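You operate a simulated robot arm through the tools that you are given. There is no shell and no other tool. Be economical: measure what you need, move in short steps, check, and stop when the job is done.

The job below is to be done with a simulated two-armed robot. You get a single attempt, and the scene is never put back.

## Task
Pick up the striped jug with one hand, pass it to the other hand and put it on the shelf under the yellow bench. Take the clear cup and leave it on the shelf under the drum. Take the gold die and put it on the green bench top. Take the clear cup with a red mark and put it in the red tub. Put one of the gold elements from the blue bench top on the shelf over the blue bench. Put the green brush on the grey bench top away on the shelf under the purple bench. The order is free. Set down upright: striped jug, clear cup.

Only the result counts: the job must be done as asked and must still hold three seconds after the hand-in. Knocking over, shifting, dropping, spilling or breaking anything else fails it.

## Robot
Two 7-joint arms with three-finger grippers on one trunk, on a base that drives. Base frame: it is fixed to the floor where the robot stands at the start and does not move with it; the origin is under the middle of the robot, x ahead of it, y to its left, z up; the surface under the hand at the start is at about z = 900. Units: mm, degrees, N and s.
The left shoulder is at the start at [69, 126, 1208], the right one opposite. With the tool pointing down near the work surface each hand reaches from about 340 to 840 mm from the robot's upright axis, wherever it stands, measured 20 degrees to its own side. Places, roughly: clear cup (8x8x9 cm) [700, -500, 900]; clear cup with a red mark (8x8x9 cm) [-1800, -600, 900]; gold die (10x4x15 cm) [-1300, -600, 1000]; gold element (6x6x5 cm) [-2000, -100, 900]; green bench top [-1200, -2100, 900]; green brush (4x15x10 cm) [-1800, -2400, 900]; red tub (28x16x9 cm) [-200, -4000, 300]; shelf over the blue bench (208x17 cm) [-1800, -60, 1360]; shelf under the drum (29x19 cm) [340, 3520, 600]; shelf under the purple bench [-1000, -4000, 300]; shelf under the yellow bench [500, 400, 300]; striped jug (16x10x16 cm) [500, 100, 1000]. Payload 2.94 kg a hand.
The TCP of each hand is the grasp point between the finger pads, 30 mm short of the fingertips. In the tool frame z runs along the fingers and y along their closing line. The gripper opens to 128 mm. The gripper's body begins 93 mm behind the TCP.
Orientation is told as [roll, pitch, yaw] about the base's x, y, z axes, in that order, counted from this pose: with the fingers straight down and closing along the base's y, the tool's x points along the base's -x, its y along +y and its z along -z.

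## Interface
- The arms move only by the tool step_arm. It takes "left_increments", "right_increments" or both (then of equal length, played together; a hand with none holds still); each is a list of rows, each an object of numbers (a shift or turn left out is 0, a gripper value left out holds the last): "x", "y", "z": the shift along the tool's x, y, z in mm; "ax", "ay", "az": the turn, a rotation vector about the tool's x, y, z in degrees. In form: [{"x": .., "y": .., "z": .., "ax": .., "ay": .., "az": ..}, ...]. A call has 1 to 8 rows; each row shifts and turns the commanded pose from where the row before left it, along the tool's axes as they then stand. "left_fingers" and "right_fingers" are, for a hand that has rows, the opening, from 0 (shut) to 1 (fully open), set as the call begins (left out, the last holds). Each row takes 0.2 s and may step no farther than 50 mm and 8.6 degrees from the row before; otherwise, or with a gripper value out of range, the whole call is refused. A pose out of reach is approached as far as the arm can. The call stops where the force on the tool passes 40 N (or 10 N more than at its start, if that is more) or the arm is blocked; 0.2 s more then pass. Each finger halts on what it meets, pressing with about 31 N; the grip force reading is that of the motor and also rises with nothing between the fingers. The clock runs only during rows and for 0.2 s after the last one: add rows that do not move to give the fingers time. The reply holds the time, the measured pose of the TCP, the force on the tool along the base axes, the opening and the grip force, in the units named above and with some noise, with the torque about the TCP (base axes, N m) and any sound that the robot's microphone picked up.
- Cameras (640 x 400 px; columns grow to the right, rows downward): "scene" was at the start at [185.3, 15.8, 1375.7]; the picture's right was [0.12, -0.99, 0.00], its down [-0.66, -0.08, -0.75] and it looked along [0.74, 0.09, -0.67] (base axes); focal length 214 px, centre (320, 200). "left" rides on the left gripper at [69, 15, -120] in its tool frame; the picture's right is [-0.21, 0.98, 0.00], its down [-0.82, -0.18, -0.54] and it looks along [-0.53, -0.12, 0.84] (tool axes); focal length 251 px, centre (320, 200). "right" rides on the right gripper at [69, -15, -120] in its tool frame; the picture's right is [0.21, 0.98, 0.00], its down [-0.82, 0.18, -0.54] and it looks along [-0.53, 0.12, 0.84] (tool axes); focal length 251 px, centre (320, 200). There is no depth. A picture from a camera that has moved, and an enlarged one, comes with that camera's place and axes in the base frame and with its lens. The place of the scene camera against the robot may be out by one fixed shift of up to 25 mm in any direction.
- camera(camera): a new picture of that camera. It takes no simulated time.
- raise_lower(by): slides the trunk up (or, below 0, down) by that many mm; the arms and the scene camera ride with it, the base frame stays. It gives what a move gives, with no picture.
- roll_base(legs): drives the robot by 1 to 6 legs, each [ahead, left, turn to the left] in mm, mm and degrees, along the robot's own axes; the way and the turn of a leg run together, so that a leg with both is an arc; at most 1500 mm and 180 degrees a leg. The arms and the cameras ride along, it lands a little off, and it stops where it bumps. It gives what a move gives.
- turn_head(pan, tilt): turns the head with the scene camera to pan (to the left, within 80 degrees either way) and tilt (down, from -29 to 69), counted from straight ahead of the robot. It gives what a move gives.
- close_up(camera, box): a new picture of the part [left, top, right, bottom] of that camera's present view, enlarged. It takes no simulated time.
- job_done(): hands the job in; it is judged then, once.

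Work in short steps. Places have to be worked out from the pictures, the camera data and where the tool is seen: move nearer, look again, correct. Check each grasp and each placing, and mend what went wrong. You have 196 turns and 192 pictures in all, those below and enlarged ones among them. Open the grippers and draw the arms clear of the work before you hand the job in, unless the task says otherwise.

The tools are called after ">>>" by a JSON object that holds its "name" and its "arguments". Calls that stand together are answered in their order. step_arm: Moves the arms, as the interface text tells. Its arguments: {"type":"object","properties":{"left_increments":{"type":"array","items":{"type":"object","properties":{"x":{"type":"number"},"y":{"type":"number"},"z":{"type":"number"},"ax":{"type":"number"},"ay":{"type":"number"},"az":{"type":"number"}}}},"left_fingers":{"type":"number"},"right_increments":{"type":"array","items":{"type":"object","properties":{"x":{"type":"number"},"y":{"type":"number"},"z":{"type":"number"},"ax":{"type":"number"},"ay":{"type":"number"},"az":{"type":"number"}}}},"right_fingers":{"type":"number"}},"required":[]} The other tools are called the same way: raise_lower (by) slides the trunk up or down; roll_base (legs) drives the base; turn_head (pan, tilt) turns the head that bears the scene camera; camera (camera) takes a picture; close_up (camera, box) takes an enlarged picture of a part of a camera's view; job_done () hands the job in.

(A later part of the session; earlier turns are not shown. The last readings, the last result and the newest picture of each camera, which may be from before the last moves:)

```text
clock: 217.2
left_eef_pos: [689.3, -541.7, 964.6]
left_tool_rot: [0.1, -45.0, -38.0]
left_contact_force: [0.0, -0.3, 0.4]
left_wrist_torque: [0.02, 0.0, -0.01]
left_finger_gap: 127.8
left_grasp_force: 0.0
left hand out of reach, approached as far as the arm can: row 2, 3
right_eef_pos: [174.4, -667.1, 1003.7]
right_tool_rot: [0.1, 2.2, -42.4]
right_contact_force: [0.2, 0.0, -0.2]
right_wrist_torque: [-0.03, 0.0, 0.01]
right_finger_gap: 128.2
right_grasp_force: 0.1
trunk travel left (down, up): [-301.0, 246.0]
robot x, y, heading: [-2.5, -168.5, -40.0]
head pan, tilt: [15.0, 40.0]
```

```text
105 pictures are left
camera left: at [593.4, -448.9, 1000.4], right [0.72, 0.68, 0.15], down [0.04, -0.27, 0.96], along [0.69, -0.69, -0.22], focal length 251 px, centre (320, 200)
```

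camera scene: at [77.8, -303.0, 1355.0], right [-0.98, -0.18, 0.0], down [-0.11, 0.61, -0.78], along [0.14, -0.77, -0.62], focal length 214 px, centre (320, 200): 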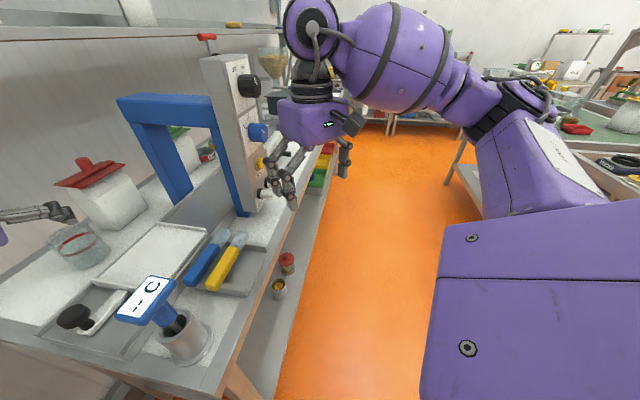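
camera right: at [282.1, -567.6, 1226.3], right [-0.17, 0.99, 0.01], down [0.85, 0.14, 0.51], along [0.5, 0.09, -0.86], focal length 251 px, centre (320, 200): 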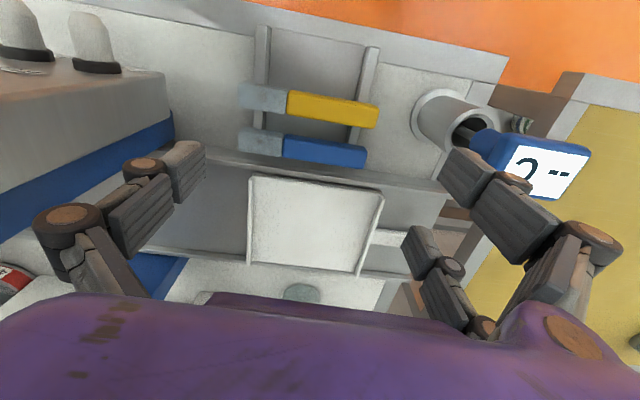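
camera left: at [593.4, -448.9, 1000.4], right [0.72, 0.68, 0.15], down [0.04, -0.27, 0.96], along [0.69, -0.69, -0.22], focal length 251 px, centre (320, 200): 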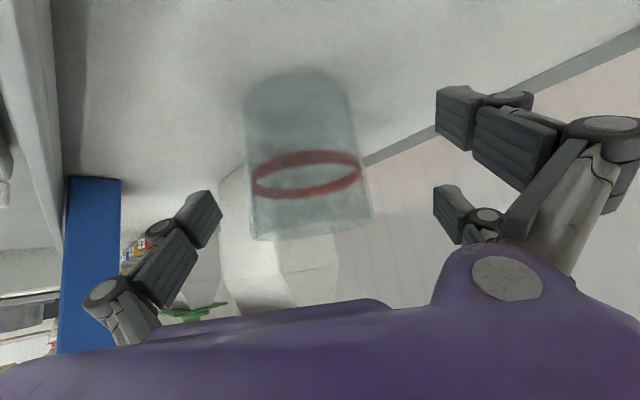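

Almost there, but reach-limited again by ~11 mm. I lift 30 mm, lower the trunk 40 mm, and try again.

>>> {"name": "step_arm", "arguments": {"left_increments": [{"x": -21, "z": -21}, {}]}}

>>> {"name": "raise_lower", "arguments": {"by": -40}}

>>> {"name": "step_arm", "arguments": {"left_increments": [{"y": -5, "x": -4, "z": 4}, {"y": -4, "x": -4, "z": 4}, {}]}}

```text
clock: 217.8
left_eef_pos: [689.5, -543.3, 993.9]
left_tool_rot: [0.1, -45.0, -38.0]
left_contact_force: [0.2, 0.7, -0.5]
left_wrist_torque: [-0.02, 0.02, 0.0]
left_finger_gap: 128.1
left_grasp_force: 0.1
right_eef_pos: [174.3, -666.8, 1004.9]
right_tool_rot: [0.1, 2.3, -42.3]
right_contact_force: [0.1, 0.0, 0.2]
right_wrist_torque: [-0.03, 0.02, 0.01]
right_finger_gap: 127.8
right_grasp_force: 0.0
trunk travel left (down, up): [-301.0, 246.0]
robot x, y, heading: [2.6, -168.0, -39.9]
head pan, tilt: [15.0, 40.0]
```

```text
clock: 218.7
left_eef_pos: [688.2, -541.6, 956.0]
left_tool_rot: [0.0, -45.0, -38.0]
left_contact_force: [-0.8, 0.1, 1.2]
left_wrist_torque: [-0.02, 0.01, 0.03]
left_finger_gap: 128.0
left_grasp_force: 0.1
right_eef_pos: [173.9, -667.0, 963.6]
right_tool_rot: [0.0, 2.2, -42.5]
right_contact_force: [-0.7, -0.1, 0.7]
right_wrist_torque: [0.0, -0.02, 0.01]
right_finger_gap: 127.8
right_grasp_force: 0.0
trunk travel left (down, up): [-261.0, 286.0]
robot x, y, heading: [2.2, -166.7, -40.5]
head pan, tilt: [15.0, 40.0]
```

```text
clock: 219.5
left_eef_pos: [691.4, -548.8, 955.9]
left_tool_rot: [0.1, -45.0, -38.0]
left_contact_force: [-0.1, -0.3, -0.2]
left_wrist_torque: [-0.01, 0.01, 0.0]
left_finger_gap: 128.1
left_grasp_force: 0.0
left hand out of reach, approached as far as the arm can: row 2
right_eef_pos: [175.1, -667.7, 964.8]
right_tool_rot: [0.1, 2.2, -42.4]
right_contact_force: [0.1, 0.3, 0.2]
right_wrist_torque: [-0.02, 0.01, 0.0]
right_finger_gap: 128.2
right_grasp_force: 0.0
trunk travel left (down, up): [-261.0, 286.0]
robot x, y, heading: [-0.0, -171.1, -40.0]
head pan, tilt: [15.0, 40.0]
```

Now within ~7 mm of the cup axis. I close.

>>> {"name": "step_arm", "arguments": {"left_increments": [{}, {}, {}, {}], "left_fingers": 0}}

>>> {"name": "camera", "arguments": {"camera": "left"}}

```text
clock: 220.5
left_eef_pos: [690.5, -550.1, 956.7]
left_tool_rot: [0.1, -45.0, -38.0]
left_contact_force: [0.5, -0.4, 1.7]
left_wrist_torque: [-0.06, 0.06, 0.02]
left_finger_gap: 68.3
left_grasp_force: 30.4
right_eef_pos: [174.1, -666.0, 964.0]
right_tool_rot: [0.1, 2.2, -42.4]
right_contact_force: [-0.4, 1.0, -0.2]
right_wrist_torque: [-0.02, 0.02, 0.0]
right_finger_gap: 127.8
right_grasp_force: 0.0
trunk travel left (down, up): [-261.0, 286.0]
robot x, y, heading: [-2.9, -166.5, -40.1]
head pan, tilt: [15.0, 40.0]
```

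```text
104 pictures are left
camera left: at [594.5, -456.7, 990.7], right [0.72, 0.68, 0.15], down [0.04, -0.26, 0.96], along [0.69, -0.69, -0.22], focal length 251 px, centre (320, 200)
```

left: 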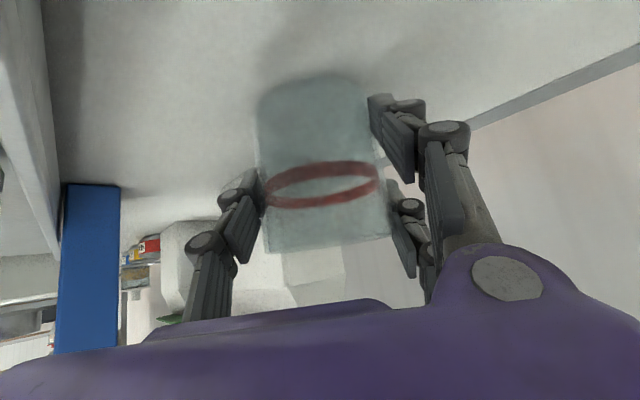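

Gripped at 68 mm with the cup between the pads. Slow lift.

>>> {"name": "step_arm", "arguments": {"left_increments": [{"x": -1.4, "z": -1.4}, {"x": -2.8, "z": -2.8}, {"x": -4.2, "z": -4.2}, {"x": -4.2, "z": -4.2}, {"x": -5, "z": -5}, {"x": -5, "z": -5}, {}]}}

>>> {"name": "camera", "arguments": {"camera": "left"}}

```text
clock: 222.1
left_eef_pos: [690.8, -549.8, 987.5]
left_tool_rot: [0.1, -44.9, -38.1]
left_contact_force: [0.4, 0.9, -1.2]
left_wrist_torque: [-0.02, 0.01, 0.0]
left_finger_gap: 68.3
left_grasp_force: 30.9
right_eef_pos: [174.7, -667.3, 963.6]
right_tool_rot: [0.1, 2.2, -42.4]
right_contact_force: [0.6, 0.2, 0.2]
right_wrist_torque: [0.0, 0.0, 0.02]
right_finger_gap: 128.0
right_grasp_force: 0.1
trunk travel left (down, up): [-261.0, 286.0]
robot x, y, heading: [0.9, -166.7, -39.9]
head pan, tilt: [15.0, 40.0]
```

```text
103 pictures are left
camera left: at [594.7, -456.5, 1022.2], right [0.72, 0.68, 0.15], down [0.05, -0.27, 0.96], along [0.69, -0.69, -0.22], focal length 251 px, centre (320, 200)
```

left: 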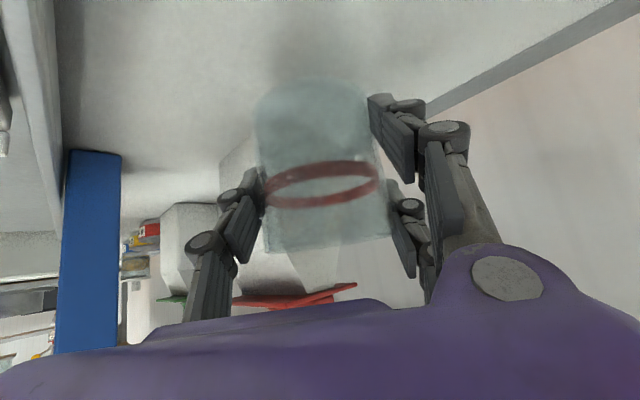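

The cup is held with its base 56 mm below the TCP. I raise the trunk, back away, turn to heading 0 and drive along the aisle toward the drum.

>>> {"name": "raise_lower", "arguments": {"by": 140}}

>>> {"name": "roll_base", "arguments": {"legs": [[-300, 0, 0], [0, 0, 40], [-220, 1200, 0], [0, 1200, 0]]}}

>>> {"name": "turn_head", "arguments": {"pan": 35, "tilt": 30}}

>>> {"name": "camera", "arguments": {"camera": "scene"}}

```text
clock: 223.8
left_eef_pos: [678.1, -538.4, 1194.3]
left_tool_rot: [-0.2, -51.1, -37.9]
left_contact_force: [-5.5, 4.3, -15.3]
left_wrist_torque: [-1.24, -1.53, -0.07]
left_finger_gap: 68.1
left_grasp_force: 30.8
right_eef_pos: [174.2, -666.5, 1102.9]
right_tool_rot: [0.1, 2.2, -42.4]
right_contact_force: [-0.2, 0.2, -1.2]
right_wrist_torque: [0.01, 0.04, -0.04]
right_finger_gap: 127.9
right_grasp_force: 0.0
trunk travel left (down, up): [-401.0, 146.0]
robot x, y, heading: [-1.1, -169.2, -39.9]
head pan, tilt: [15.0, 40.0]
```

```text
clock: 248.4
left_eef_pos: [314.9, 2573.1, 1196.8]
left_tool_rot: [-0.4, -51.2, 2.3]
left_contact_force: [0.3, -0.8, -0.9]
left_wrist_torque: [0.02, -0.01, -0.02]
left_finger_gap: 68.1
left_grasp_force: 30.6
right_eef_pos: [11.9, 2149.6, 1104.0]
right_tool_rot: [0.1, 2.2, -2.4]
right_contact_force: [-0.3, 0.5, -0.2]
right_wrist_torque: [0.01, -0.04, -0.01]
right_finger_gap: 128.2
right_grasp_force: 0.1
trunk travel left (down, up): [-401.0, 146.0]
robot x, y, heading: [-444.6, 2416.8, 0.1]
head pan, tilt: [15.0, 40.0]
```

```text
clock: 249.2
left_eef_pos: [316.2, 2572.5, 1198.0]
left_tool_rot: [-0.4, -51.2, 2.3]
left_contact_force: [0.2, 1.1, -0.3]
left_wrist_torque: [-0.02, 0.03, 0.0]
left_finger_gap: 68.0
left_grasp_force: 31.4
right_eef_pos: [11.2, 2149.5, 1103.8]
right_tool_rot: [0.1, 2.1, -2.3]
right_contact_force: [-0.9, 0.0, -0.8]
right_wrist_torque: [-0.02, 0.01, 0.0]
right_finger_gap: 127.7
right_grasp_force: 0.0
trunk travel left (down, up): [-401.0, 146.0]
robot x, y, heading: [-444.3, 2418.6, -0.1]
head pan, tilt: [35.0, 30.0]
```

```text
102 pictures are left
camera scene: at [-258.2, 2477.0, 1367.6], right [0.57, -0.82, 0.0], down [-0.41, -0.29, -0.87], along [0.71, 0.5, -0.5], focal length 214 px, centre (320, 200)
```

scene: 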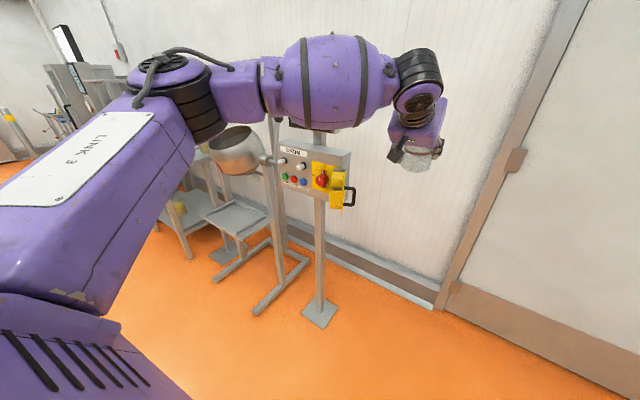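

The cup is still in hand; the hand is pitched 6° more than at the grasp. I correct that, retract, and drive on to line up with the drum shelf at about y=3520.

>>> {"name": "step_arm", "arguments": {"left_increments": [{"ay": 3}, {"ay": 3}, {"x": 26, "z": -26}, {"x": 26, "z": -26}, {"x": 26, "z": -26}, {"x": 26, "z": -26}, {}]}}

>>> {"name": "roll_base", "arguments": {"legs": [[0, 900, 0]]}}

>>> {"name": "turn_head", "arguments": {"pan": 15, "tilt": 40}}

>>> {"name": "camera", "arguments": {"camera": "scene"}}

>>> {"name": "camera", "arguments": {"camera": "left"}}

```text
clock: 250.8
left_eef_pos: [168.8, 2595.0, 1201.8]
left_tool_rot: [-0.3, -45.1, 2.3]
left_contact_force: [1.2, 0.1, -0.8]
left_wrist_torque: [-0.01, 0.0, 0.02]
left_finger_gap: 68.2
left_grasp_force: 30.4
left hand out of reach, approached as far as the arm can: row 1, 2
right_eef_pos: [12.4, 2150.1, 1105.0]
right_tool_rot: [0.1, 2.3, -2.3]
right_contact_force: [-0.1, -0.7, 0.5]
right_wrist_torque: [-0.02, 0.0, 0.0]
right_finger_gap: 128.2
right_grasp_force: 0.0
trunk travel left (down, up): [-401.0, 146.0]
robot x, y, heading: [-440.9, 2419.8, -0.2]
head pan, tilt: [35.0, 30.0]
```

```text
clock: 259.0
left_eef_pos: [169.8, 3496.0, 1201.6]
left_tool_rot: [-0.3, -45.2, 2.4]
left_contact_force: [-0.1, -0.6, -0.7]
left_wrist_torque: [-0.01, 0.03, -0.02]
left_finger_gap: 68.2
left_grasp_force: 30.9
right_eef_pos: [13.0, 3049.6, 1104.5]
right_tool_rot: [0.1, 2.1, -2.3]
right_contact_force: [-0.5, 0.0, -0.1]
right_wrist_torque: [-0.02, -0.01, -0.02]
right_finger_gap: 127.9
right_grasp_force: 0.1
trunk travel left (down, up): [-401.0, 146.0]
robot x, y, heading: [-442.4, 3322.4, 0.1]
head pan, tilt: [35.0, 30.0]
```

```text
clock: 259.9
left_eef_pos: [169.5, 3494.2, 1202.1]
left_tool_rot: [-0.3, -45.2, 2.4]
left_contact_force: [-0.3, -0.8, -0.2]
left_wrist_torque: [0.01, -0.01, -0.01]
left_finger_gap: 68.1
left_grasp_force: 31.1
right_eef_pos: [11.0, 3051.0, 1104.5]
right_tool_rot: [0.1, 2.2, -2.3]
right_contact_force: [-0.4, 0.2, 0.6]
right_wrist_torque: [0.02, -0.02, 0.04]
right_finger_gap: 127.8
right_grasp_force: 0.1
trunk travel left (down, up): [-401.0, 146.0]
robot x, y, heading: [-446.5, 3324.2, 0.1]
head pan, tilt: [15.0, 40.0]
```

```text
101 pictures are left
camera scene: at [-250.0, 3346.7, 1352.3], right [0.26, -0.97, 0.0], down [-0.62, -0.17, -0.77], along [0.74, 0.2, -0.64], focal length 214 px, centre (320, 200)
```

scene: 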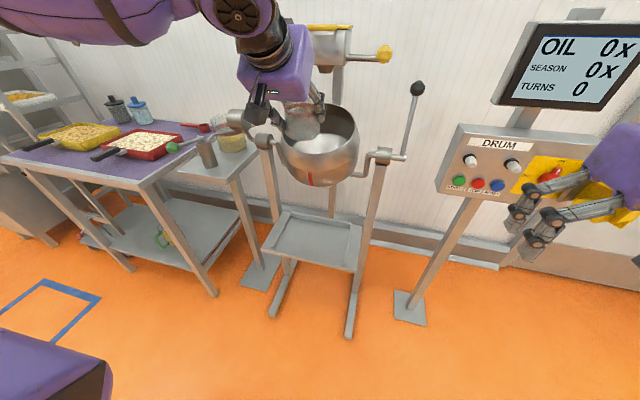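

```text
100 pictures are left
camera left: at [35.5, 3504.3, 1235.8], right [0.11, 0.98, 0.15], down [0.2, -0.17, 0.96], along [0.97, -0.08, -0.22], focal length 251 px, centre (320, 200)
```

left: 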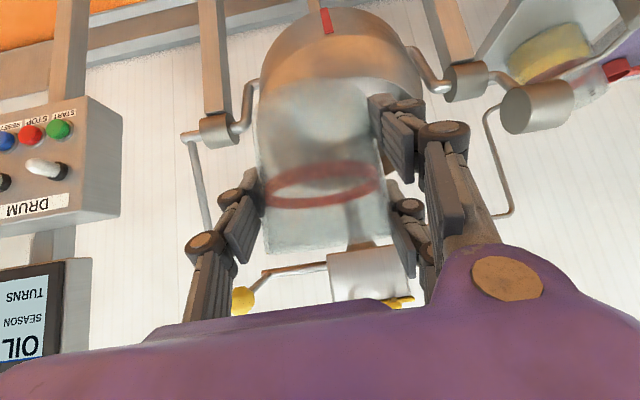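

The tray under the drum spans x≈235–500, y≈3330–3730 at z≈600, with the drum bottom near z≈870. I back off 80 mm, lower the trunk 400 and look again.

>>> {"name": "roll_base", "arguments": {"legs": [[-90, 30, 0]]}}

>>> {"name": "raise_lower", "arguments": {"by": -400}}

>>> {"name": "turn_head", "arguments": {"pan": 5, "tilt": 35}}

>>> {"name": "camera", "arguments": {"camera": "scene"}}

>>> {"name": "camera", "arguments": {"camera": "left"}}

```text
clock: 261.0
left_eef_pos: [80.1, 3525.0, 1201.7]
left_tool_rot: [-0.3, -45.2, 2.4]
left_contact_force: [-0.1, 0.4, -0.5]
left_wrist_torque: [0.02, -0.01, 0.02]
left_finger_gap: 68.1
left_grasp_force: 31.0
right_eef_pos: [-75.9, 3079.7, 1103.8]
right_tool_rot: [0.1, 2.3, -2.4]
right_contact_force: [-0.4, 0.5, 0.2]
right_wrist_torque: [-0.02, 0.0, 0.01]
right_finger_gap: 127.9
right_grasp_force: 0.0
trunk travel left (down, up): [-401.0, 146.0]
robot x, y, heading: [-530.2, 3349.1, -0.1]
head pan, tilt: [15.0, 40.0]
```

```text
clock: 264.8
left_eef_pos: [81.7, 3524.2, 802.1]
left_tool_rot: [-0.2, -45.3, 2.3]
left_contact_force: [0.3, -0.5, -1.4]
left_wrist_torque: [0.02, 0.02, -0.03]
left_finger_gap: 68.1
left_grasp_force: 30.4
right_eef_pos: [-76.7, 3079.6, 703.9]
right_tool_rot: [0.1, 2.2, -2.3]
right_contact_force: [0.4, 0.5, -0.2]
right_wrist_torque: [-0.03, -0.01, 0.01]
right_finger_gap: 127.8
right_grasp_force: 0.0
trunk travel left (down, up): [-1.0, 546.0]
robot x, y, heading: [-529.2, 3346.4, 0.0]
head pan, tilt: [15.0, 40.0]
```

```text
clock: 265.5
left_eef_pos: [81.1, 3525.5, 801.0]
left_tool_rot: [-0.3, -45.2, 2.2]
left_contact_force: [0.4, 0.2, -0.3]
left_wrist_torque: [0.02, -0.02, 0.03]
left_finger_gap: 68.0
left_grasp_force: 30.7
right_eef_pos: [-76.5, 3079.0, 703.8]
right_tool_rot: [0.1, 2.2, -2.3]
right_contact_force: [0.8, -0.3, 0.7]
right_wrist_torque: [0.02, 0.0, -0.02]
right_finger_gap: 128.0
right_grasp_force: 0.1
trunk travel left (down, up): [-1.0, 546.0]
robot x, y, heading: [-531.4, 3348.3, 0.1]
head pan, tilt: [5.0, 35.0]
```

```text
99 pictures are left
camera scene: at [-212.0, 3361.9, 950.0], right [0.09, -1.0, 0.0], down [-0.57, -0.05, -0.82], along [0.82, 0.07, -0.57], focal length 214 px, centre (320, 200)
```

scene: 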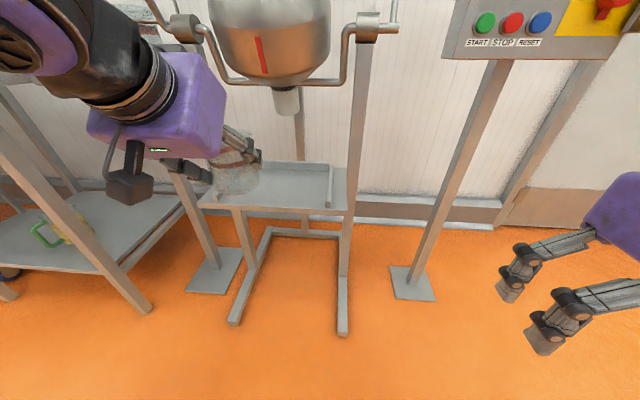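

```text
98 pictures are left
camera left: at [-53.1, 3533.8, 835.7], right [0.11, 0.98, 0.15], down [0.2, -0.17, 0.96], along [0.97, -0.08, -0.22], focal length 251 px, centre (320, 200)
```

left: 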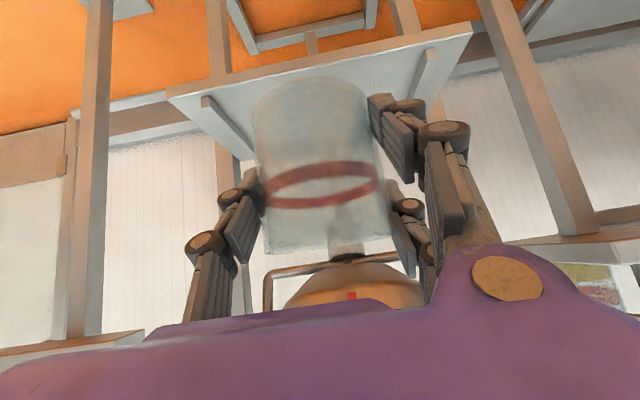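

The tray's front edge is at x≈220, y 3333–3722, with rails on both sides. I lower the hand 85 mm first, then drive straight in.

>>> {"name": "step_arm", "arguments": {"left_increments": [{"x": 20, "z": 20}, {"x": 20, "z": 20}, {"x": 20, "z": 20}, {}]}}

>>> {"name": "camera", "arguments": {"camera": "left"}}

```text
clock: 266.5
left_eef_pos: [80.9, 3523.7, 717.0]
left_tool_rot: [-0.3, -45.2, 2.2]
left_contact_force: [-1.0, -0.2, -0.6]
left_wrist_torque: [-0.03, 0.05, 0.03]
left_finger_gap: 68.3
left_grasp_force: 30.7
right_eef_pos: [-76.2, 3079.6, 703.1]
right_tool_rot: [0.1, 2.2, -2.3]
right_contact_force: [0.2, 0.2, 0.8]
right_wrist_torque: [0.01, 0.0, -0.05]
right_finger_gap: 127.8
right_grasp_force: 0.1
trunk travel left (down, up): [-1.0, 546.0]
robot x, y, heading: [-529.6, 3349.1, -0.1]
head pan, tilt: [5.0, 35.0]
```

```text
97 pictures are left
camera left: at [-52.5, 3533.1, 750.0], right [0.12, 0.98, 0.15], down [0.2, -0.17, 0.96], along [0.97, -0.08, -0.22], focal length 251 px, centre (320, 200)
```

left: 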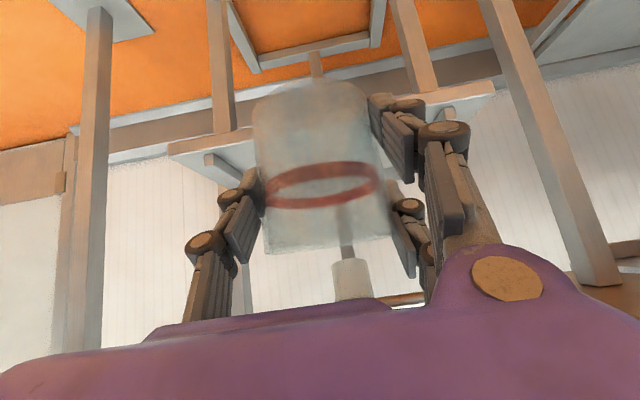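

Triangulation agrees: tray at z≈570–600 with its front at x≈220–270. I drive 245 mm forward with the cup about 60 mm above it.

>>> {"name": "roll_base", "arguments": {"legs": [[250, 0, 0]]}}

>>> {"name": "camera", "arguments": {"camera": "left"}}

>>> {"name": "camera", "arguments": {"camera": "scene"}}

```text
clock: 268.4
left_eef_pos: [331.1, 3523.7, 716.6]
left_tool_rot: [-0.2, -45.2, 2.2]
left_contact_force: [0.6, 0.6, -1.1]
left_wrist_torque: [-0.02, -0.01, 0.0]
left_finger_gap: 68.0
left_grasp_force: 31.6
right_eef_pos: [172.7, 3079.7, 704.4]
right_tool_rot: [0.0, 2.2, -2.3]
right_contact_force: [-0.2, 0.3, -0.7]
right_wrist_torque: [0.02, 0.0, 0.01]
right_finger_gap: 128.2
right_grasp_force: 0.0
trunk travel left (down, up): [-1.0, 546.0]
robot x, y, heading: [-285.0, 3350.6, -0.3]
head pan, tilt: [5.0, 35.0]
```

```text
96 pictures are left
camera left: at [197.6, 3532.5, 750.2], right [0.12, 0.98, 0.15], down [0.2, -0.17, 0.96], along [0.97, -0.08, -0.22], focal length 251 px, centre (320, 200)
```

left: 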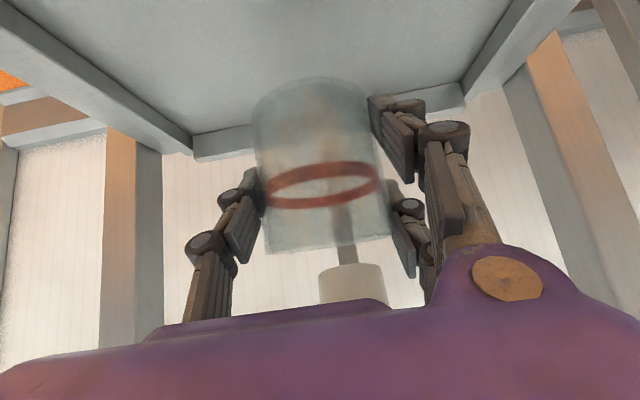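

```text
95 pictures are left
camera scene: at [38.0, 3361.4, 949.9], right [0.09, -1.0, 0.0], down [-0.57, -0.05, -0.82], along [0.82, 0.07, -0.57], focal length 214 px, centre (320, 200)
```

scene: 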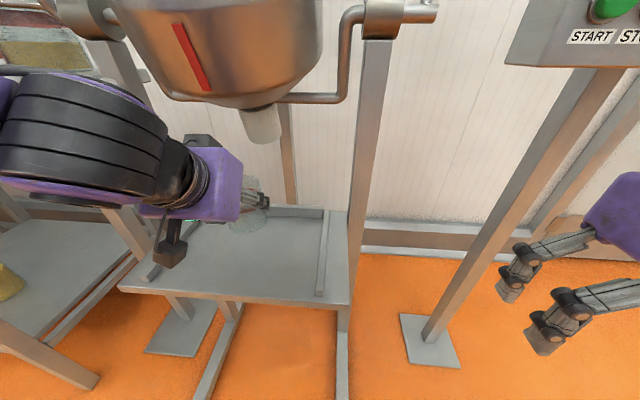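

The cup is above the middle of the tray. I lower it 40 mm, then in fine steps.

>>> {"name": "step_arm", "arguments": {"left_increments": [{"x": 10, "z": 10}, {"x": 10, "z": 10}, {"x": 8, "z": 8}, {}]}}

>>> {"name": "step_arm", "arguments": {"left_increments": [{"x": 4, "z": 4}, {"x": 3, "z": 3}, {}]}}

```text
clock: 269.4
left_eef_pos: [331.4, 3522.3, 677.1]
left_tool_rot: [-0.3, -45.2, 2.2]
left_contact_force: [0.3, 0.8, -0.6]
left_wrist_torque: [0.03, -0.02, 0.0]
left_finger_gap: 68.2
left_grasp_force: 30.8
right_eef_pos: [173.2, 3079.6, 703.2]
right_tool_rot: [0.1, 2.1, -2.3]
right_contact_force: [0.3, 0.8, -0.1]
right_wrist_torque: [-0.02, -0.01, 0.03]
right_finger_gap: 127.8
right_grasp_force: 0.1
trunk travel left (down, up): [-1.0, 546.0]
robot x, y, heading: [-282.4, 3347.7, -0.1]
head pan, tilt: [5.0, 35.0]
```

```text
clock: 270.2
left_eef_pos: [331.3, 3523.1, 667.3]
left_tool_rot: [-0.3, -45.1, 2.3]
left_contact_force: [0.1, 0.2, -0.3]
left_wrist_torque: [-0.02, 0.01, -0.02]
left_finger_gap: 68.1
left_grasp_force: 30.5
right_eef_pos: [172.9, 3079.0, 702.7]
right_tool_rot: [0.2, 2.1, -2.3]
right_contact_force: [-0.3, 0.4, 0.1]
right_wrist_torque: [-0.01, 0.01, 0.02]
right_finger_gap: 128.0
right_grasp_force: 0.1
trunk travel left (down, up): [-1.0, 546.0]
robot x, y, heading: [-280.5, 3347.0, -0.0]
head pan, tilt: [5.0, 35.0]
```

>>> {"name": "camera", "arguments": {"camera": "left"}}

>>> {"name": "step_arm", "arguments": {"left_increments": [{"x": 2.8, "z": 2.8}, {"x": 2.8, "z": 2.8}, {}]}}

```text
94 pictures are left
camera left: at [197.8, 3532.1, 701.2], right [0.12, 0.98, 0.15], down [0.2, -0.17, 0.96], along [0.97, -0.08, -0.22], focal length 251 px, centre (320, 200)
```

left: 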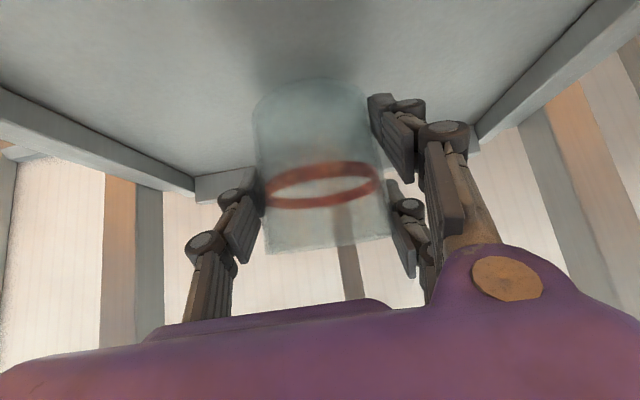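

```text
clock: 271.0
left_eef_pos: [332.4, 3523.8, 659.3]
left_tool_rot: [-0.2, -45.2, 2.4]
left_contact_force: [0.2, -0.1, -0.9]
left_wrist_torque: [0.01, 0.05, -0.02]
left_finger_gap: 68.1
left_grasp_force: 30.7
right_eef_pos: [173.0, 3078.6, 703.9]
right_tool_rot: [0.1, 2.1, -2.4]
right_contact_force: [0.6, -0.1, 0.1]
right_wrist_torque: [-0.03, 0.0, 0.01]
right_finger_gap: 128.2
right_grasp_force: 0.1
trunk travel left (down, up): [-1.0, 546.0]
robot x, y, heading: [-280.8, 3348.2, -0.3]
head pan, tilt: [5.0, 35.0]
```

No contact yet; continuing in small steps.

>>> {"name": "step_arm", "arguments": {"left_increments": [{"x": 2.8, "z": 2.8}, {"x": 2.1, "z": 2.1}, {}]}}

>>> {"name": "step_arm", "arguments": {"left_increments": [{"x": 2.1, "z": 2.1}, {"x": 2.1, "z": 2.1}, {}]}}

```text
clock: 271.8
left_eef_pos: [330.9, 3522.5, 654.3]
left_tool_rot: [-0.2, -45.6, 2.2]
left_contact_force: [2.0, 0.4, 18.6]
left_wrist_torque: [0.19, -0.12, -0.02]
left_finger_gap: 68.2
left_grasp_force: 31.0
right_eef_pos: [172.2, 3079.0, 703.6]
right_tool_rot: [0.1, 2.2, -2.4]
right_contact_force: [0.0, -0.2, 0.0]
right_wrist_torque: [-0.01, 0.0, 0.0]
right_finger_gap: 128.2
right_grasp_force: 0.0
trunk travel left (down, up): [-1.0, 546.0]
robot x, y, heading: [-282.3, 3347.4, 0.0]
head pan, tilt: [5.0, 35.0]
```

```text
clock: 272.6
left_eef_pos: [332.4, 3523.2, 648.0]
left_tool_rot: [-0.2, -45.4, 2.2]
left_contact_force: [3.1, -2.5, 18.0]
left_wrist_torque: [0.05, -0.41, -0.03]
left_finger_gap: 68.0
left_grasp_force: 31.1
right_eef_pos: [172.8, 3078.5, 704.6]
right_tool_rot: [0.1, 2.2, -2.3]
right_contact_force: [0.3, 0.6, -0.2]
right_wrist_torque: [-0.01, -0.02, -0.02]
right_finger_gap: 127.9
right_grasp_force: 0.1
trunk travel left (down, up): [-1.0, 546.0]
robot x, y, heading: [-283.7, 3348.9, -0.1]
head pan, tilt: [5.0, 35.0]
```

Contact: the cup is on the tray. I relieve slightly and open.

>>> {"name": "step_arm", "arguments": {"left_increments": [{"x": -1.4, "z": -1.4}, {}]}}

>>> {"name": "step_arm", "arguments": {"left_increments": [{}, {}, {}, {}], "left_fingers": 1}}

>>> {"name": "camera", "arguments": {"camera": "left"}}

```text
clock: 273.2
left_eef_pos: [330.1, 3524.1, 648.0]
left_tool_rot: [-0.2, -45.1, 2.3]
left_contact_force: [0.2, -1.7, 7.8]
left_wrist_torque: [-0.05, -0.37, -0.09]
left_finger_gap: 68.3
left_grasp_force: 31.1
right_eef_pos: [171.6, 3078.5, 703.3]
right_tool_rot: [0.0, 2.2, -2.3]
right_contact_force: [0.4, 0.3, 0.5]
right_wrist_torque: [0.02, -0.01, 0.01]
right_finger_gap: 128.0
right_grasp_force: 0.0
trunk travel left (down, up): [-1.0, 546.0]
robot x, y, heading: [-281.0, 3345.7, 0.1]
head pan, tilt: [5.0, 35.0]
```

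```text
clock: 274.2
left_eef_pos: [331.5, 3522.7, 649.0]
left_tool_rot: [-0.3, -45.3, 2.3]
left_contact_force: [-0.1, -0.1, 0.5]
left_wrist_torque: [0.01, 0.02, 0.0]
left_finger_gap: 128.2
left_grasp_force: 0.0
right_eef_pos: [173.0, 3079.2, 702.4]
right_tool_rot: [0.1, 2.2, -2.3]
right_contact_force: [-1.4, -0.2, 0.2]
right_wrist_torque: [0.0, 0.03, -0.02]
right_finger_gap: 127.9
right_grasp_force: 0.1
trunk travel left (down, up): [-1.0, 546.0]
robot x, y, heading: [-282.6, 3350.0, -0.0]
head pan, tilt: [5.0, 35.0]
```

```text
93 pictures are left
camera left: at [197.4, 3532.6, 682.1], right [0.12, 0.98, 0.15], down [0.2, -0.17, 0.96], along [0.97, -0.08, -0.22], focal length 251 px, centre (320, 200)
```

left: 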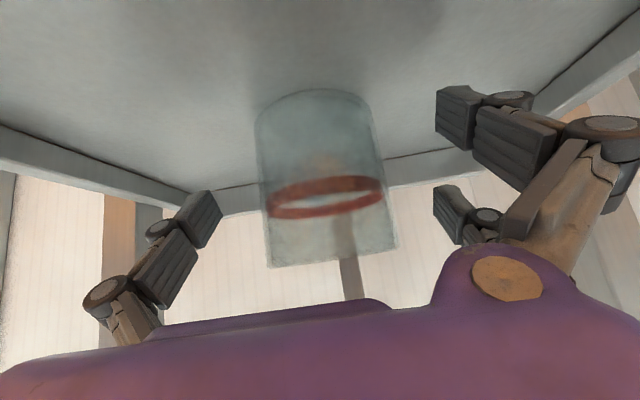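

The cup stands upright and free. I retreat along the tool axis and back the base out.

>>> {"name": "step_arm", "arguments": {"left_increments": [{"z": -30}, {"z": -40}, {"z": -40}, {"z": -40}, {}]}}

>>> {"name": "roll_base", "arguments": {"legs": [[-350, 0, 0]]}}

>>> {"name": "camera", "arguments": {"camera": "scene"}}

```text
clock: 275.4
left_eef_pos: [331.8, 3522.0, 648.0]
left_tool_rot: [-0.3, -45.2, 2.3]
left_contact_force: [-0.6, 0.0, 0.9]
left_wrist_torque: [-0.01, 0.0, -0.02]
left_finger_gap: 128.0
left_grasp_force: 0.0
left hand out of reach, approached as far as the arm can: row 1, 2, 3, 4
right_eef_pos: [172.7, 3078.7, 703.9]
right_tool_rot: [0.1, 2.1, -2.3]
right_contact_force: [0.2, 0.4, 0.5]
right_wrist_torque: [0.01, 0.01, 0.0]
right_finger_gap: 128.2
right_grasp_force: 0.1
trunk travel left (down, up): [-1.0, 546.0]
robot x, y, heading: [-280.1, 3350.3, -0.3]
head pan, tilt: [5.0, 35.0]
```

```text
clock: 277.6
left_eef_pos: [-20.0, 3523.0, 648.8]
left_tool_rot: [-0.3, -45.3, 2.2]
left_contact_force: [0.4, 0.6, 0.3]
left_wrist_torque: [0.0, 0.02, 0.04]
left_finger_gap: 128.0
left_grasp_force: 0.1
right_eef_pos: [-178.3, 3078.6, 704.7]
right_tool_rot: [0.1, 2.1, -2.3]
right_contact_force: [-0.8, 0.1, 0.0]
right_wrist_torque: [0.05, -0.01, -0.02]
right_finger_gap: 128.0
right_grasp_force: 0.1
trunk travel left (down, up): [-1.0, 546.0]
robot x, y, heading: [-631.6, 3350.3, 0.1]
head pan, tilt: [5.0, 35.0]
```

```text
92 pictures are left
camera scene: at [-313.7, 3361.6, 950.1], right [0.09, -1.0, 0.0], down [-0.57, -0.05, -0.82], along [0.82, 0.07, -0.57], focal length 214 px, centre (320, 200)
```

scene: 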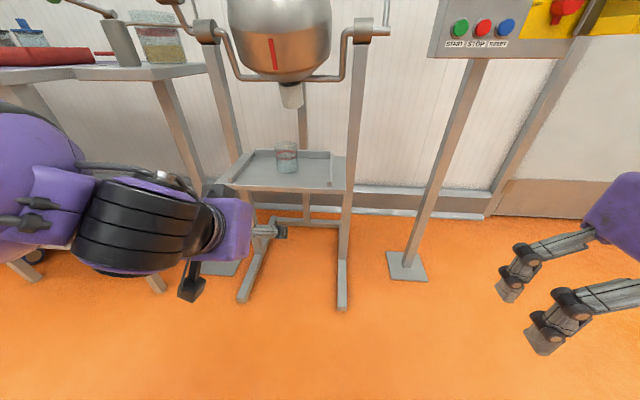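

The clear cup stands on the tray. Next I raise the trunk, straighten the left hand, and drive back toward the blue bench.

>>> {"name": "raise_lower", "arguments": {"by": 400}}

>>> {"name": "step_arm", "arguments": {"left_increments": [{"ay": 8}, {"ay": 8}, {"ay": 8}, {"ay": 8}, {"ay": 8}, {"ay": 5}, {"z": -40}, {"z": -40}]}}

>>> {"name": "step_arm", "arguments": {"left_increments": [{"x": 40}, {"x": 40}, {"x": 40}, {"x": 30}, {}]}}

>>> {"name": "roll_base", "arguments": {"legs": [[200, -1500, 0], [180, -1300, 0], [0, 0, 170]]}}

>>> {"name": "turn_head", "arguments": {"pan": 20, "tilt": 15}}

>>> {"name": "camera", "arguments": {"camera": "scene"}}

```text
clock: 281.5
left_eef_pos: [-19.6, 3523.2, 1048.1]
left_tool_rot: [-0.4, -45.2, 2.2]
left_contact_force: [0.2, 0.6, -0.1]
left_wrist_torque: [-0.01, 0.03, 0.0]
left_finger_gap: 127.9
left_grasp_force: 0.0
right_eef_pos: [-178.2, 3079.1, 1103.5]
right_tool_rot: [0.1, 2.2, -2.4]
right_contact_force: [-0.4, -0.1, -0.5]
right_wrist_torque: [-0.01, 0.03, -0.01]
right_finger_gap: 128.1
right_grasp_force: 0.1
trunk travel left (down, up): [-401.0, 146.0]
robot x, y, heading: [-630.0, 3351.0, -0.2]
head pan, tilt: [5.0, 35.0]
```

```text
clock: 283.3
left_eef_pos: [-17.7, 3547.7, 1133.9]
left_tool_rot: [-0.2, 0.0, 2.0]
left_contact_force: [0.0, 0.2, 0.0]
left_wrist_torque: [-0.04, 0.0, 0.02]
left_finger_gap: 127.9
left_grasp_force: 0.1
left hand out of reach, approached as far as the arm can: row 6, 8
right_eef_pos: [-178.9, 3079.7, 1103.4]
right_tool_rot: [0.0, 2.2, -2.4]
right_contact_force: [0.4, -0.1, 0.3]
right_wrist_torque: [0.0, -0.01, 0.0]
right_finger_gap: 127.7
right_grasp_force: 0.0
trunk travel left (down, up): [-401.0, 146.0]
robot x, y, heading: [-631.4, 3350.2, 0.0]
head pan, tilt: [5.0, 35.0]
```

```text
clock: 284.5
left_eef_pos: [-167.2, 3540.5, 1133.5]
left_tool_rot: [-0.2, -0.2, 2.0]
left_contact_force: [-0.4, 0.7, -0.3]
left_wrist_torque: [0.01, 0.01, 0.0]
left_finger_gap: 127.9
left_grasp_force: 0.1
right_eef_pos: [-177.9, 3079.1, 1104.4]
right_tool_rot: [0.1, 2.1, -2.5]
right_contact_force: [0.3, 0.2, 0.0]
right_wrist_torque: [0.02, -0.03, 0.0]
right_finger_gap: 128.3
right_grasp_force: 0.1
trunk travel left (down, up): [-401.0, 146.0]
robot x, y, heading: [-630.9, 3344.4, -0.1]
head pan, tilt: [5.0, 35.0]
```

```text
refused: leg 1 is longer than a leg can be; nothing moved
```

```text
clock: 285.3
left_eef_pos: [-168.4, 3541.2, 1134.0]
left_tool_rot: [-0.2, -0.1, 2.0]
left_contact_force: [0.0, -0.3, -0.9]
left_wrist_torque: [0.0, 0.0, 0.02]
left_finger_gap: 128.0
left_grasp_force: 0.1
right_eef_pos: [-179.0, 3078.6, 1103.3]
right_tool_rot: [0.0, 2.2, -2.4]
right_contact_force: [0.5, 0.0, 0.9]
right_wrist_torque: [0.01, 0.01, 0.02]
right_finger_gap: 128.2
right_grasp_force: 0.1
trunk travel left (down, up): [-401.0, 146.0]
robot x, y, heading: [-632.6, 3348.5, -0.4]
head pan, tilt: [20.0, 15.0]
```

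```text
91 pictures are left
camera scene: at [-434.4, 3386.1, 1391.8], right [0.34, -0.94, 0.0], down [-0.24, -0.09, -0.97], along [0.91, 0.33, -0.26], focal length 214 px, centre (320, 200)
```

scene: 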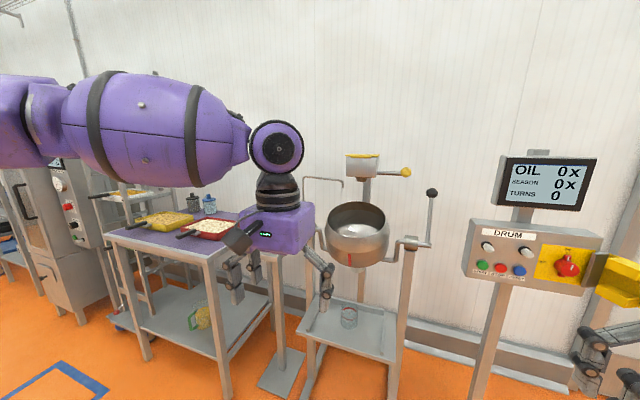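

The leg was too long; I split it.

>>> {"name": "roll_base", "arguments": {"legs": [[150, -1400, 0], [150, -1400, 0], [0, 0, 170]]}}

>>> {"name": "turn_head", "arguments": {"pan": 10, "tilt": 15}}

>>> {"name": "camera", "arguments": {"camera": "scene"}}

```text
clock: 316.7
left_eef_pos: [-833.0, 455.5, 1133.7]
left_tool_rot: [-0.2, -0.2, 171.4]
left_contact_force: [-0.1, -0.1, -0.3]
left_wrist_torque: [-0.02, -0.01, -0.02]
left_finger_gap: 127.9
left_grasp_force: 0.1
right_eef_pos: [-738.2, 906.7, 1104.5]
right_tool_rot: [0.1, 2.1, 167.0]
right_contact_force: [-0.7, 0.0, 0.2]
right_wrist_torque: [0.02, -0.01, -0.02]
right_finger_gap: 128.2
right_grasp_force: 0.1
trunk travel left (down, up): [-401.0, 146.0]
robot x, y, heading: [-339.9, 560.7, 169.3]
head pan, tilt: [20.0, 15.0]
```

```text
clock: 317.4
left_eef_pos: [-833.2, 454.6, 1133.6]
left_tool_rot: [-0.2, -0.4, 171.5]
left_contact_force: [0.6, 0.1, 0.1]
left_wrist_torque: [0.0, 0.01, -0.01]
left_finger_gap: 127.8
left_grasp_force: 0.1
right_eef_pos: [-738.5, 907.0, 1102.6]
right_tool_rot: [0.1, 2.2, 167.0]
right_contact_force: [0.1, 0.4, 0.0]
right_wrist_torque: [0.0, 0.0, 0.02]
right_finger_gap: 127.7
right_grasp_force: 0.1
trunk travel left (down, up): [-401.0, 146.0]
robot x, y, heading: [-340.7, 556.6, 169.4]
head pan, tilt: [10.0, 15.0]
```

```text
90 pictures are left
camera scene: at [-542.5, 584.7, 1391.8], right [0.01, 1.0, 0.0], down [0.26, 0.0, -0.97], along [-0.97, 0.01, -0.26], focal length 214 px, centre (320, 200)
```

scene: 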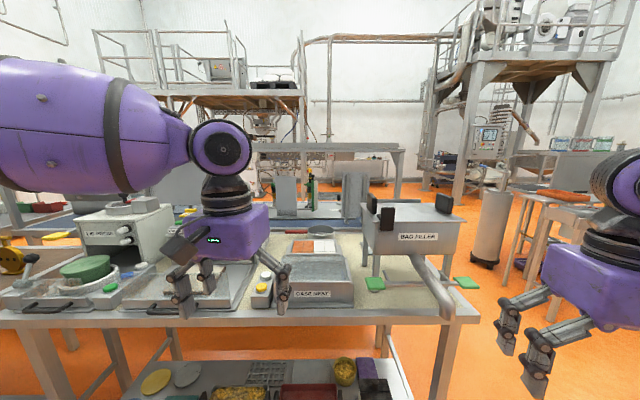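

I see another bench first. The blue bench lies further left, so I pan the head left.

>>> {"name": "turn_head", "arguments": {"pan": 62, "tilt": 20}}

>>> {"name": "camera", "arguments": {"camera": "scene"}}

```text
clock: 318.6
left_eef_pos: [-832.3, 455.3, 1135.0]
left_tool_rot: [-0.2, -0.1, 171.4]
left_contact_force: [-0.5, -1.1, 0.1]
left_wrist_torque: [0.02, 0.06, 0.02]
left_finger_gap: 128.0
left_grasp_force: 0.1
right_eef_pos: [-738.8, 907.2, 1103.4]
right_tool_rot: [0.1, 2.3, 167.0]
right_contact_force: [-0.2, -0.2, -0.5]
right_wrist_torque: [0.0, -0.01, -0.01]
right_finger_gap: 127.8
right_grasp_force: 0.0
trunk travel left (down, up): [-401.0, 146.0]
robot x, y, heading: [-339.0, 558.7, 169.2]
head pan, tilt: [62.0, 20.0]
```

```text
89 pictures are left
camera scene: at [-507.4, 511.1, 1383.7], right [-0.78, 0.63, 0.0], down [0.21, 0.27, -0.94], along [-0.59, -0.73, -0.34], focal length 214 px, centre (320, 200)
```

scene: 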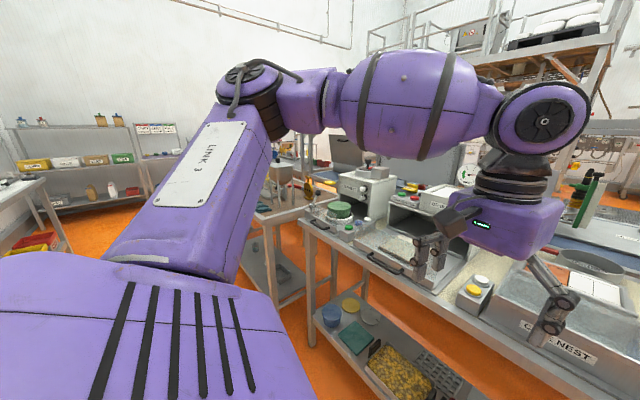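

The layout is clearer: the shelf and blue bench run along y near x=−1800, behind this bench. I drive to (−250,−500) facing −x to see the die bench and beyond.

>>> {"name": "roll_base", "arguments": {"legs": [[-290, 1021, 10]]}}

>>> {"name": "turn_head", "arguments": {"pan": 0, "tilt": 15}}

>>> {"name": "camera", "arguments": {"camera": "scene"}}

```text
clock: 327.9
left_eef_pos: [-620.1, -674.1, 1134.8]
left_tool_rot: [-0.3, -0.2, -178.4]
left_contact_force: [-0.5, -0.6, -0.4]
left_wrist_torque: [0.0, -0.01, -0.02]
left_finger_gap: 128.1
left_grasp_force: 0.1
right_eef_pos: [-606.3, -212.4, 1104.5]
right_tool_rot: [0.2, 2.2, 177.3]
right_contact_force: [0.0, -0.1, 0.6]
right_wrist_torque: [0.0, -0.01, 0.0]
right_finger_gap: 128.1
right_grasp_force: 0.0
trunk travel left (down, up): [-401.0, 146.0]
robot x, y, heading: [-151.9, -490.0, 179.5]
head pan, tilt: [62.0, 20.0]
```

```text
clock: 329.2
left_eef_pos: [-619.3, -675.8, 1133.7]
left_tool_rot: [-0.2, -0.2, -178.4]
left_contact_force: [0.3, 0.1, -0.3]
left_wrist_torque: [0.02, 0.03, 0.02]
left_finger_gap: 127.9
left_grasp_force: 0.1
right_eef_pos: [-605.6, -213.9, 1104.8]
right_tool_rot: [0.1, 2.2, 177.2]
right_contact_force: [0.2, -0.1, 0.5]
right_wrist_torque: [-0.01, 0.03, 0.0]
right_finger_gap: 128.3
right_grasp_force: 0.1
trunk travel left (down, up): [-401.0, 146.0]
robot x, y, heading: [-153.9, -488.9, 179.3]
head pan, tilt: [0.0, 15.0]
```

```text
88 pictures are left
camera scene: at [-356.8, -479.0, 1391.8], right [0.01, 1.0, 0.0], down [0.26, 0.0, -0.97], along [-0.97, 0.01, -0.26], focal length 214 px, centre (320, 200)
```

scene: 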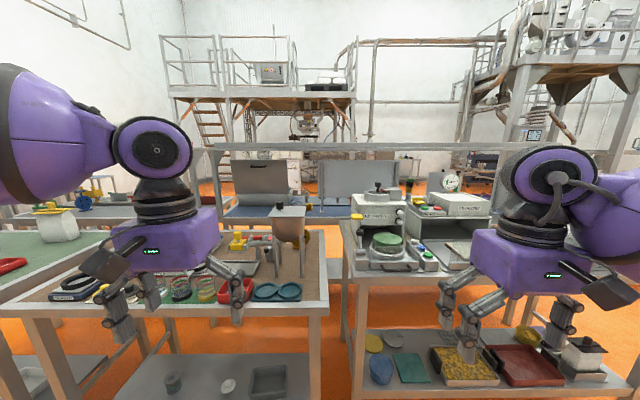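

The blue bench and its shelf are visible behind the two front benches. I zoom in to find the gold die, the marked cup and the gold elements.

>>> {"name": "close_up", "arguments": {"camera": "scene", "box": [190, 130, 350, 310]}}

>>> {"name": "close_up", "arguments": {"camera": "scene", "box": [20, 170, 240, 310]}}

>>> {"name": "close_up", "arguments": {"camera": "scene", "box": [330, 130, 510, 250]}}

```text
2.22 times, centred on (270, 220) of scene
camera zoom: at [-356.8, -479.0, 1391.8], right [0.01, 1.0, 0.0], down [0.26, 0.0, -0.97], along [-0.97, 0.01, -0.26], focal length 477 px, centre (431, 156)
```

zoom: 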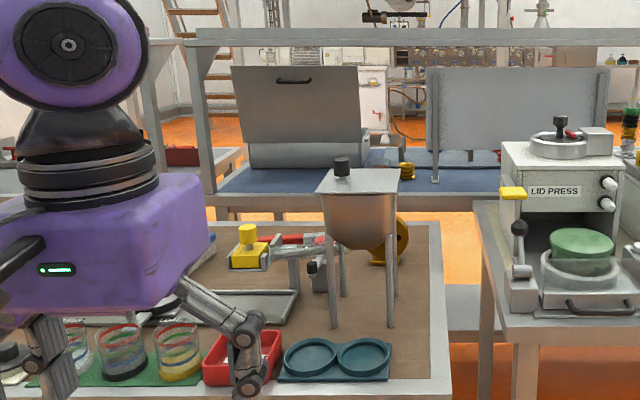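

```text
2.86 times, centred on (130, 240) of scene
camera zoom: at [-356.8, -479.0, 1391.8], right [0.01, 1.0, 0.0], down [0.26, 0.0, -0.97], along [-0.97, 0.01, -0.26], focal length 613 px, centre (863, 86)
```

zoom: 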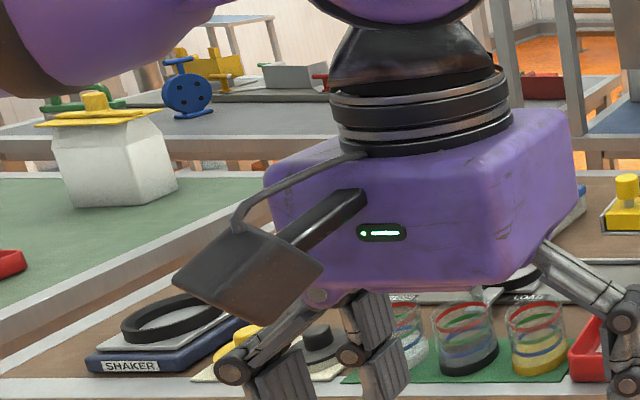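

```text
3.33 times, centred on (420, 190) of scene
camera zoom: at [-356.8, -479.0, 1391.8], right [0.01, 1.0, 0.0], down [0.26, 0.0, -0.97], along [-0.97, 0.01, -0.26], focal length 715 px, centre (-13, 233)
```

zoom: 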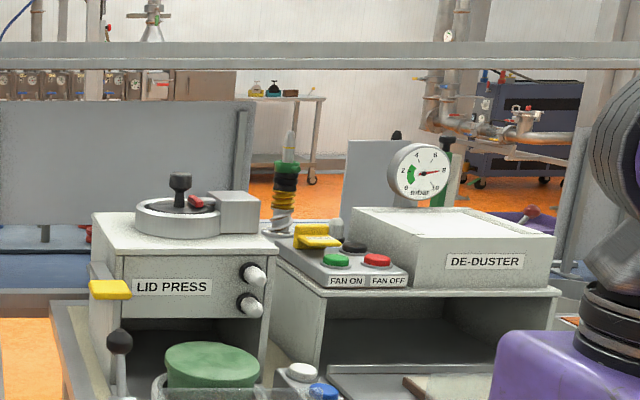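

The gold die is the gold wheel behind the hopper at about (−1240,−550). It must be reached from above over the hopper (top z≈1190). I raise both hands and approach to (−480,−760) for the right hand.

>>> {"name": "step_arm", "arguments": {"left_increments": [{"z": -45}, {"z": -45}, {"z": -40}, {}], "right_increments": [{"z": -45, "ay": -2}, {"z": -45}, {"z": -45}, {"z": -45}]}}

>>> {"name": "roll_base", "arguments": {"legs": [[300, 275, 0]]}}

>>> {"name": "turn_head", "arguments": {"pan": -12, "tilt": 30}}

>>> {"name": "camera", "arguments": {"camera": "scene"}}

>>> {"name": "camera", "arguments": {"camera": "right"}}

```text
clock: 330.2
left_eef_pos: [-618.4, -677.0, 1265.8]
left_tool_rot: [-0.3, -0.1, -178.4]
left_contact_force: [0.4, -0.3, 0.7]
left_wrist_torque: [0.0, 0.01, 0.01]
left_finger_gap: 127.6
left_grasp_force: 0.0
right_eef_pos: [-608.9, -212.6, 1283.3]
right_tool_rot: [0.1, 0.3, 177.2]
right_contact_force: [-0.6, -0.2, -0.9]
right_wrist_torque: [0.02, -0.05, 0.01]
right_finger_gap: 127.8
right_grasp_force: 0.1
trunk travel left (down, up): [-401.0, 146.0]
robot x, y, heading: [-151.7, -485.6, 179.3]
head pan, tilt: [0.0, 15.0]
```

```text
clock: 333.2
left_eef_pos: [-919.4, -943.7, 1264.6]
left_tool_rot: [-0.2, -0.4, -178.6]
left_contact_force: [-0.1, 1.2, 0.0]
left_wrist_torque: [0.03, 0.01, 0.01]
left_finger_gap: 127.9
left_grasp_force: 0.0
right_eef_pos: [-909.8, -482.2, 1284.4]
right_tool_rot: [0.1, 0.2, 177.0]
right_contact_force: [0.5, 0.0, 0.2]
right_wrist_torque: [0.0, -0.05, -0.03]
right_finger_gap: 128.2
right_grasp_force: 0.1
trunk travel left (down, up): [-401.0, 146.0]
robot x, y, heading: [-456.5, -758.6, 179.3]
head pan, tilt: [0.0, 15.0]
```

```text
clock: 334.0
left_eef_pos: [-922.9, -944.7, 1265.5]
left_tool_rot: [-0.2, -0.3, -178.7]
left_contact_force: [0.1, 0.6, -0.1]
left_wrist_torque: [-0.01, 0.02, 0.02]
left_finger_gap: 128.2
left_grasp_force: 0.1
right_eef_pos: [-911.2, -480.5, 1283.4]
right_tool_rot: [0.1, 0.3, 176.9]
right_contact_force: [0.6, -0.5, -0.2]
right_wrist_torque: [0.0, 0.0, 0.03]
right_finger_gap: 128.2
right_grasp_force: 0.0
trunk travel left (down, up): [-401.0, 146.0]
robot x, y, heading: [-458.2, -753.9, 179.3]
head pan, tilt: [-12.0, 30.0]
```

```text
84 pictures are left
camera scene: at [-653.9, -729.6, 1367.7], right [0.22, 0.98, 0.0], down [0.49, -0.11, -0.87], along [-0.85, 0.19, -0.5], focal length 214 px, centre (320, 200)
```

scene: 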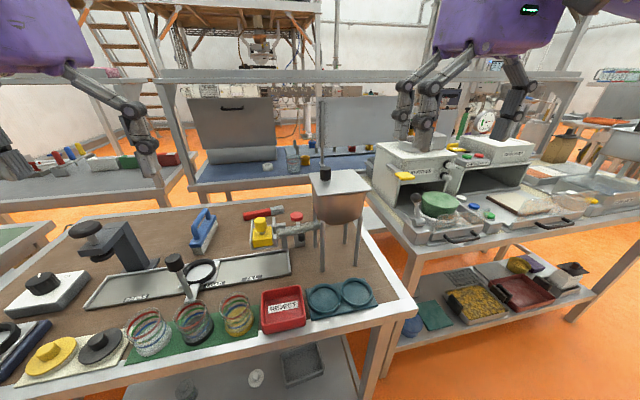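

```text
83 pictures are left
camera right: at [-840.7, -469.7, 1402.7], right [0.16, -0.99, 0.0], down [-0.83, -0.14, 0.54], along [-0.53, -0.09, -0.84], focal length 251 px, centre (320, 200)
```

right: 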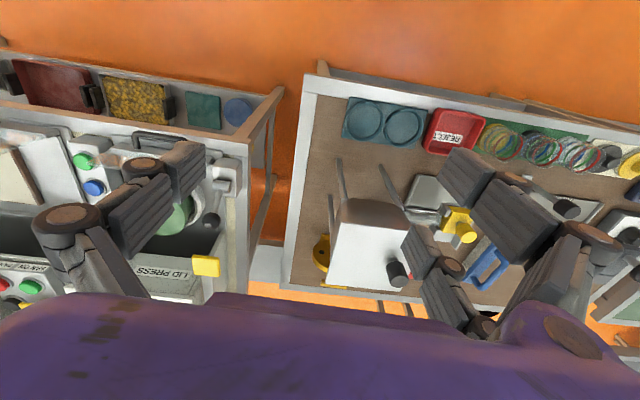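

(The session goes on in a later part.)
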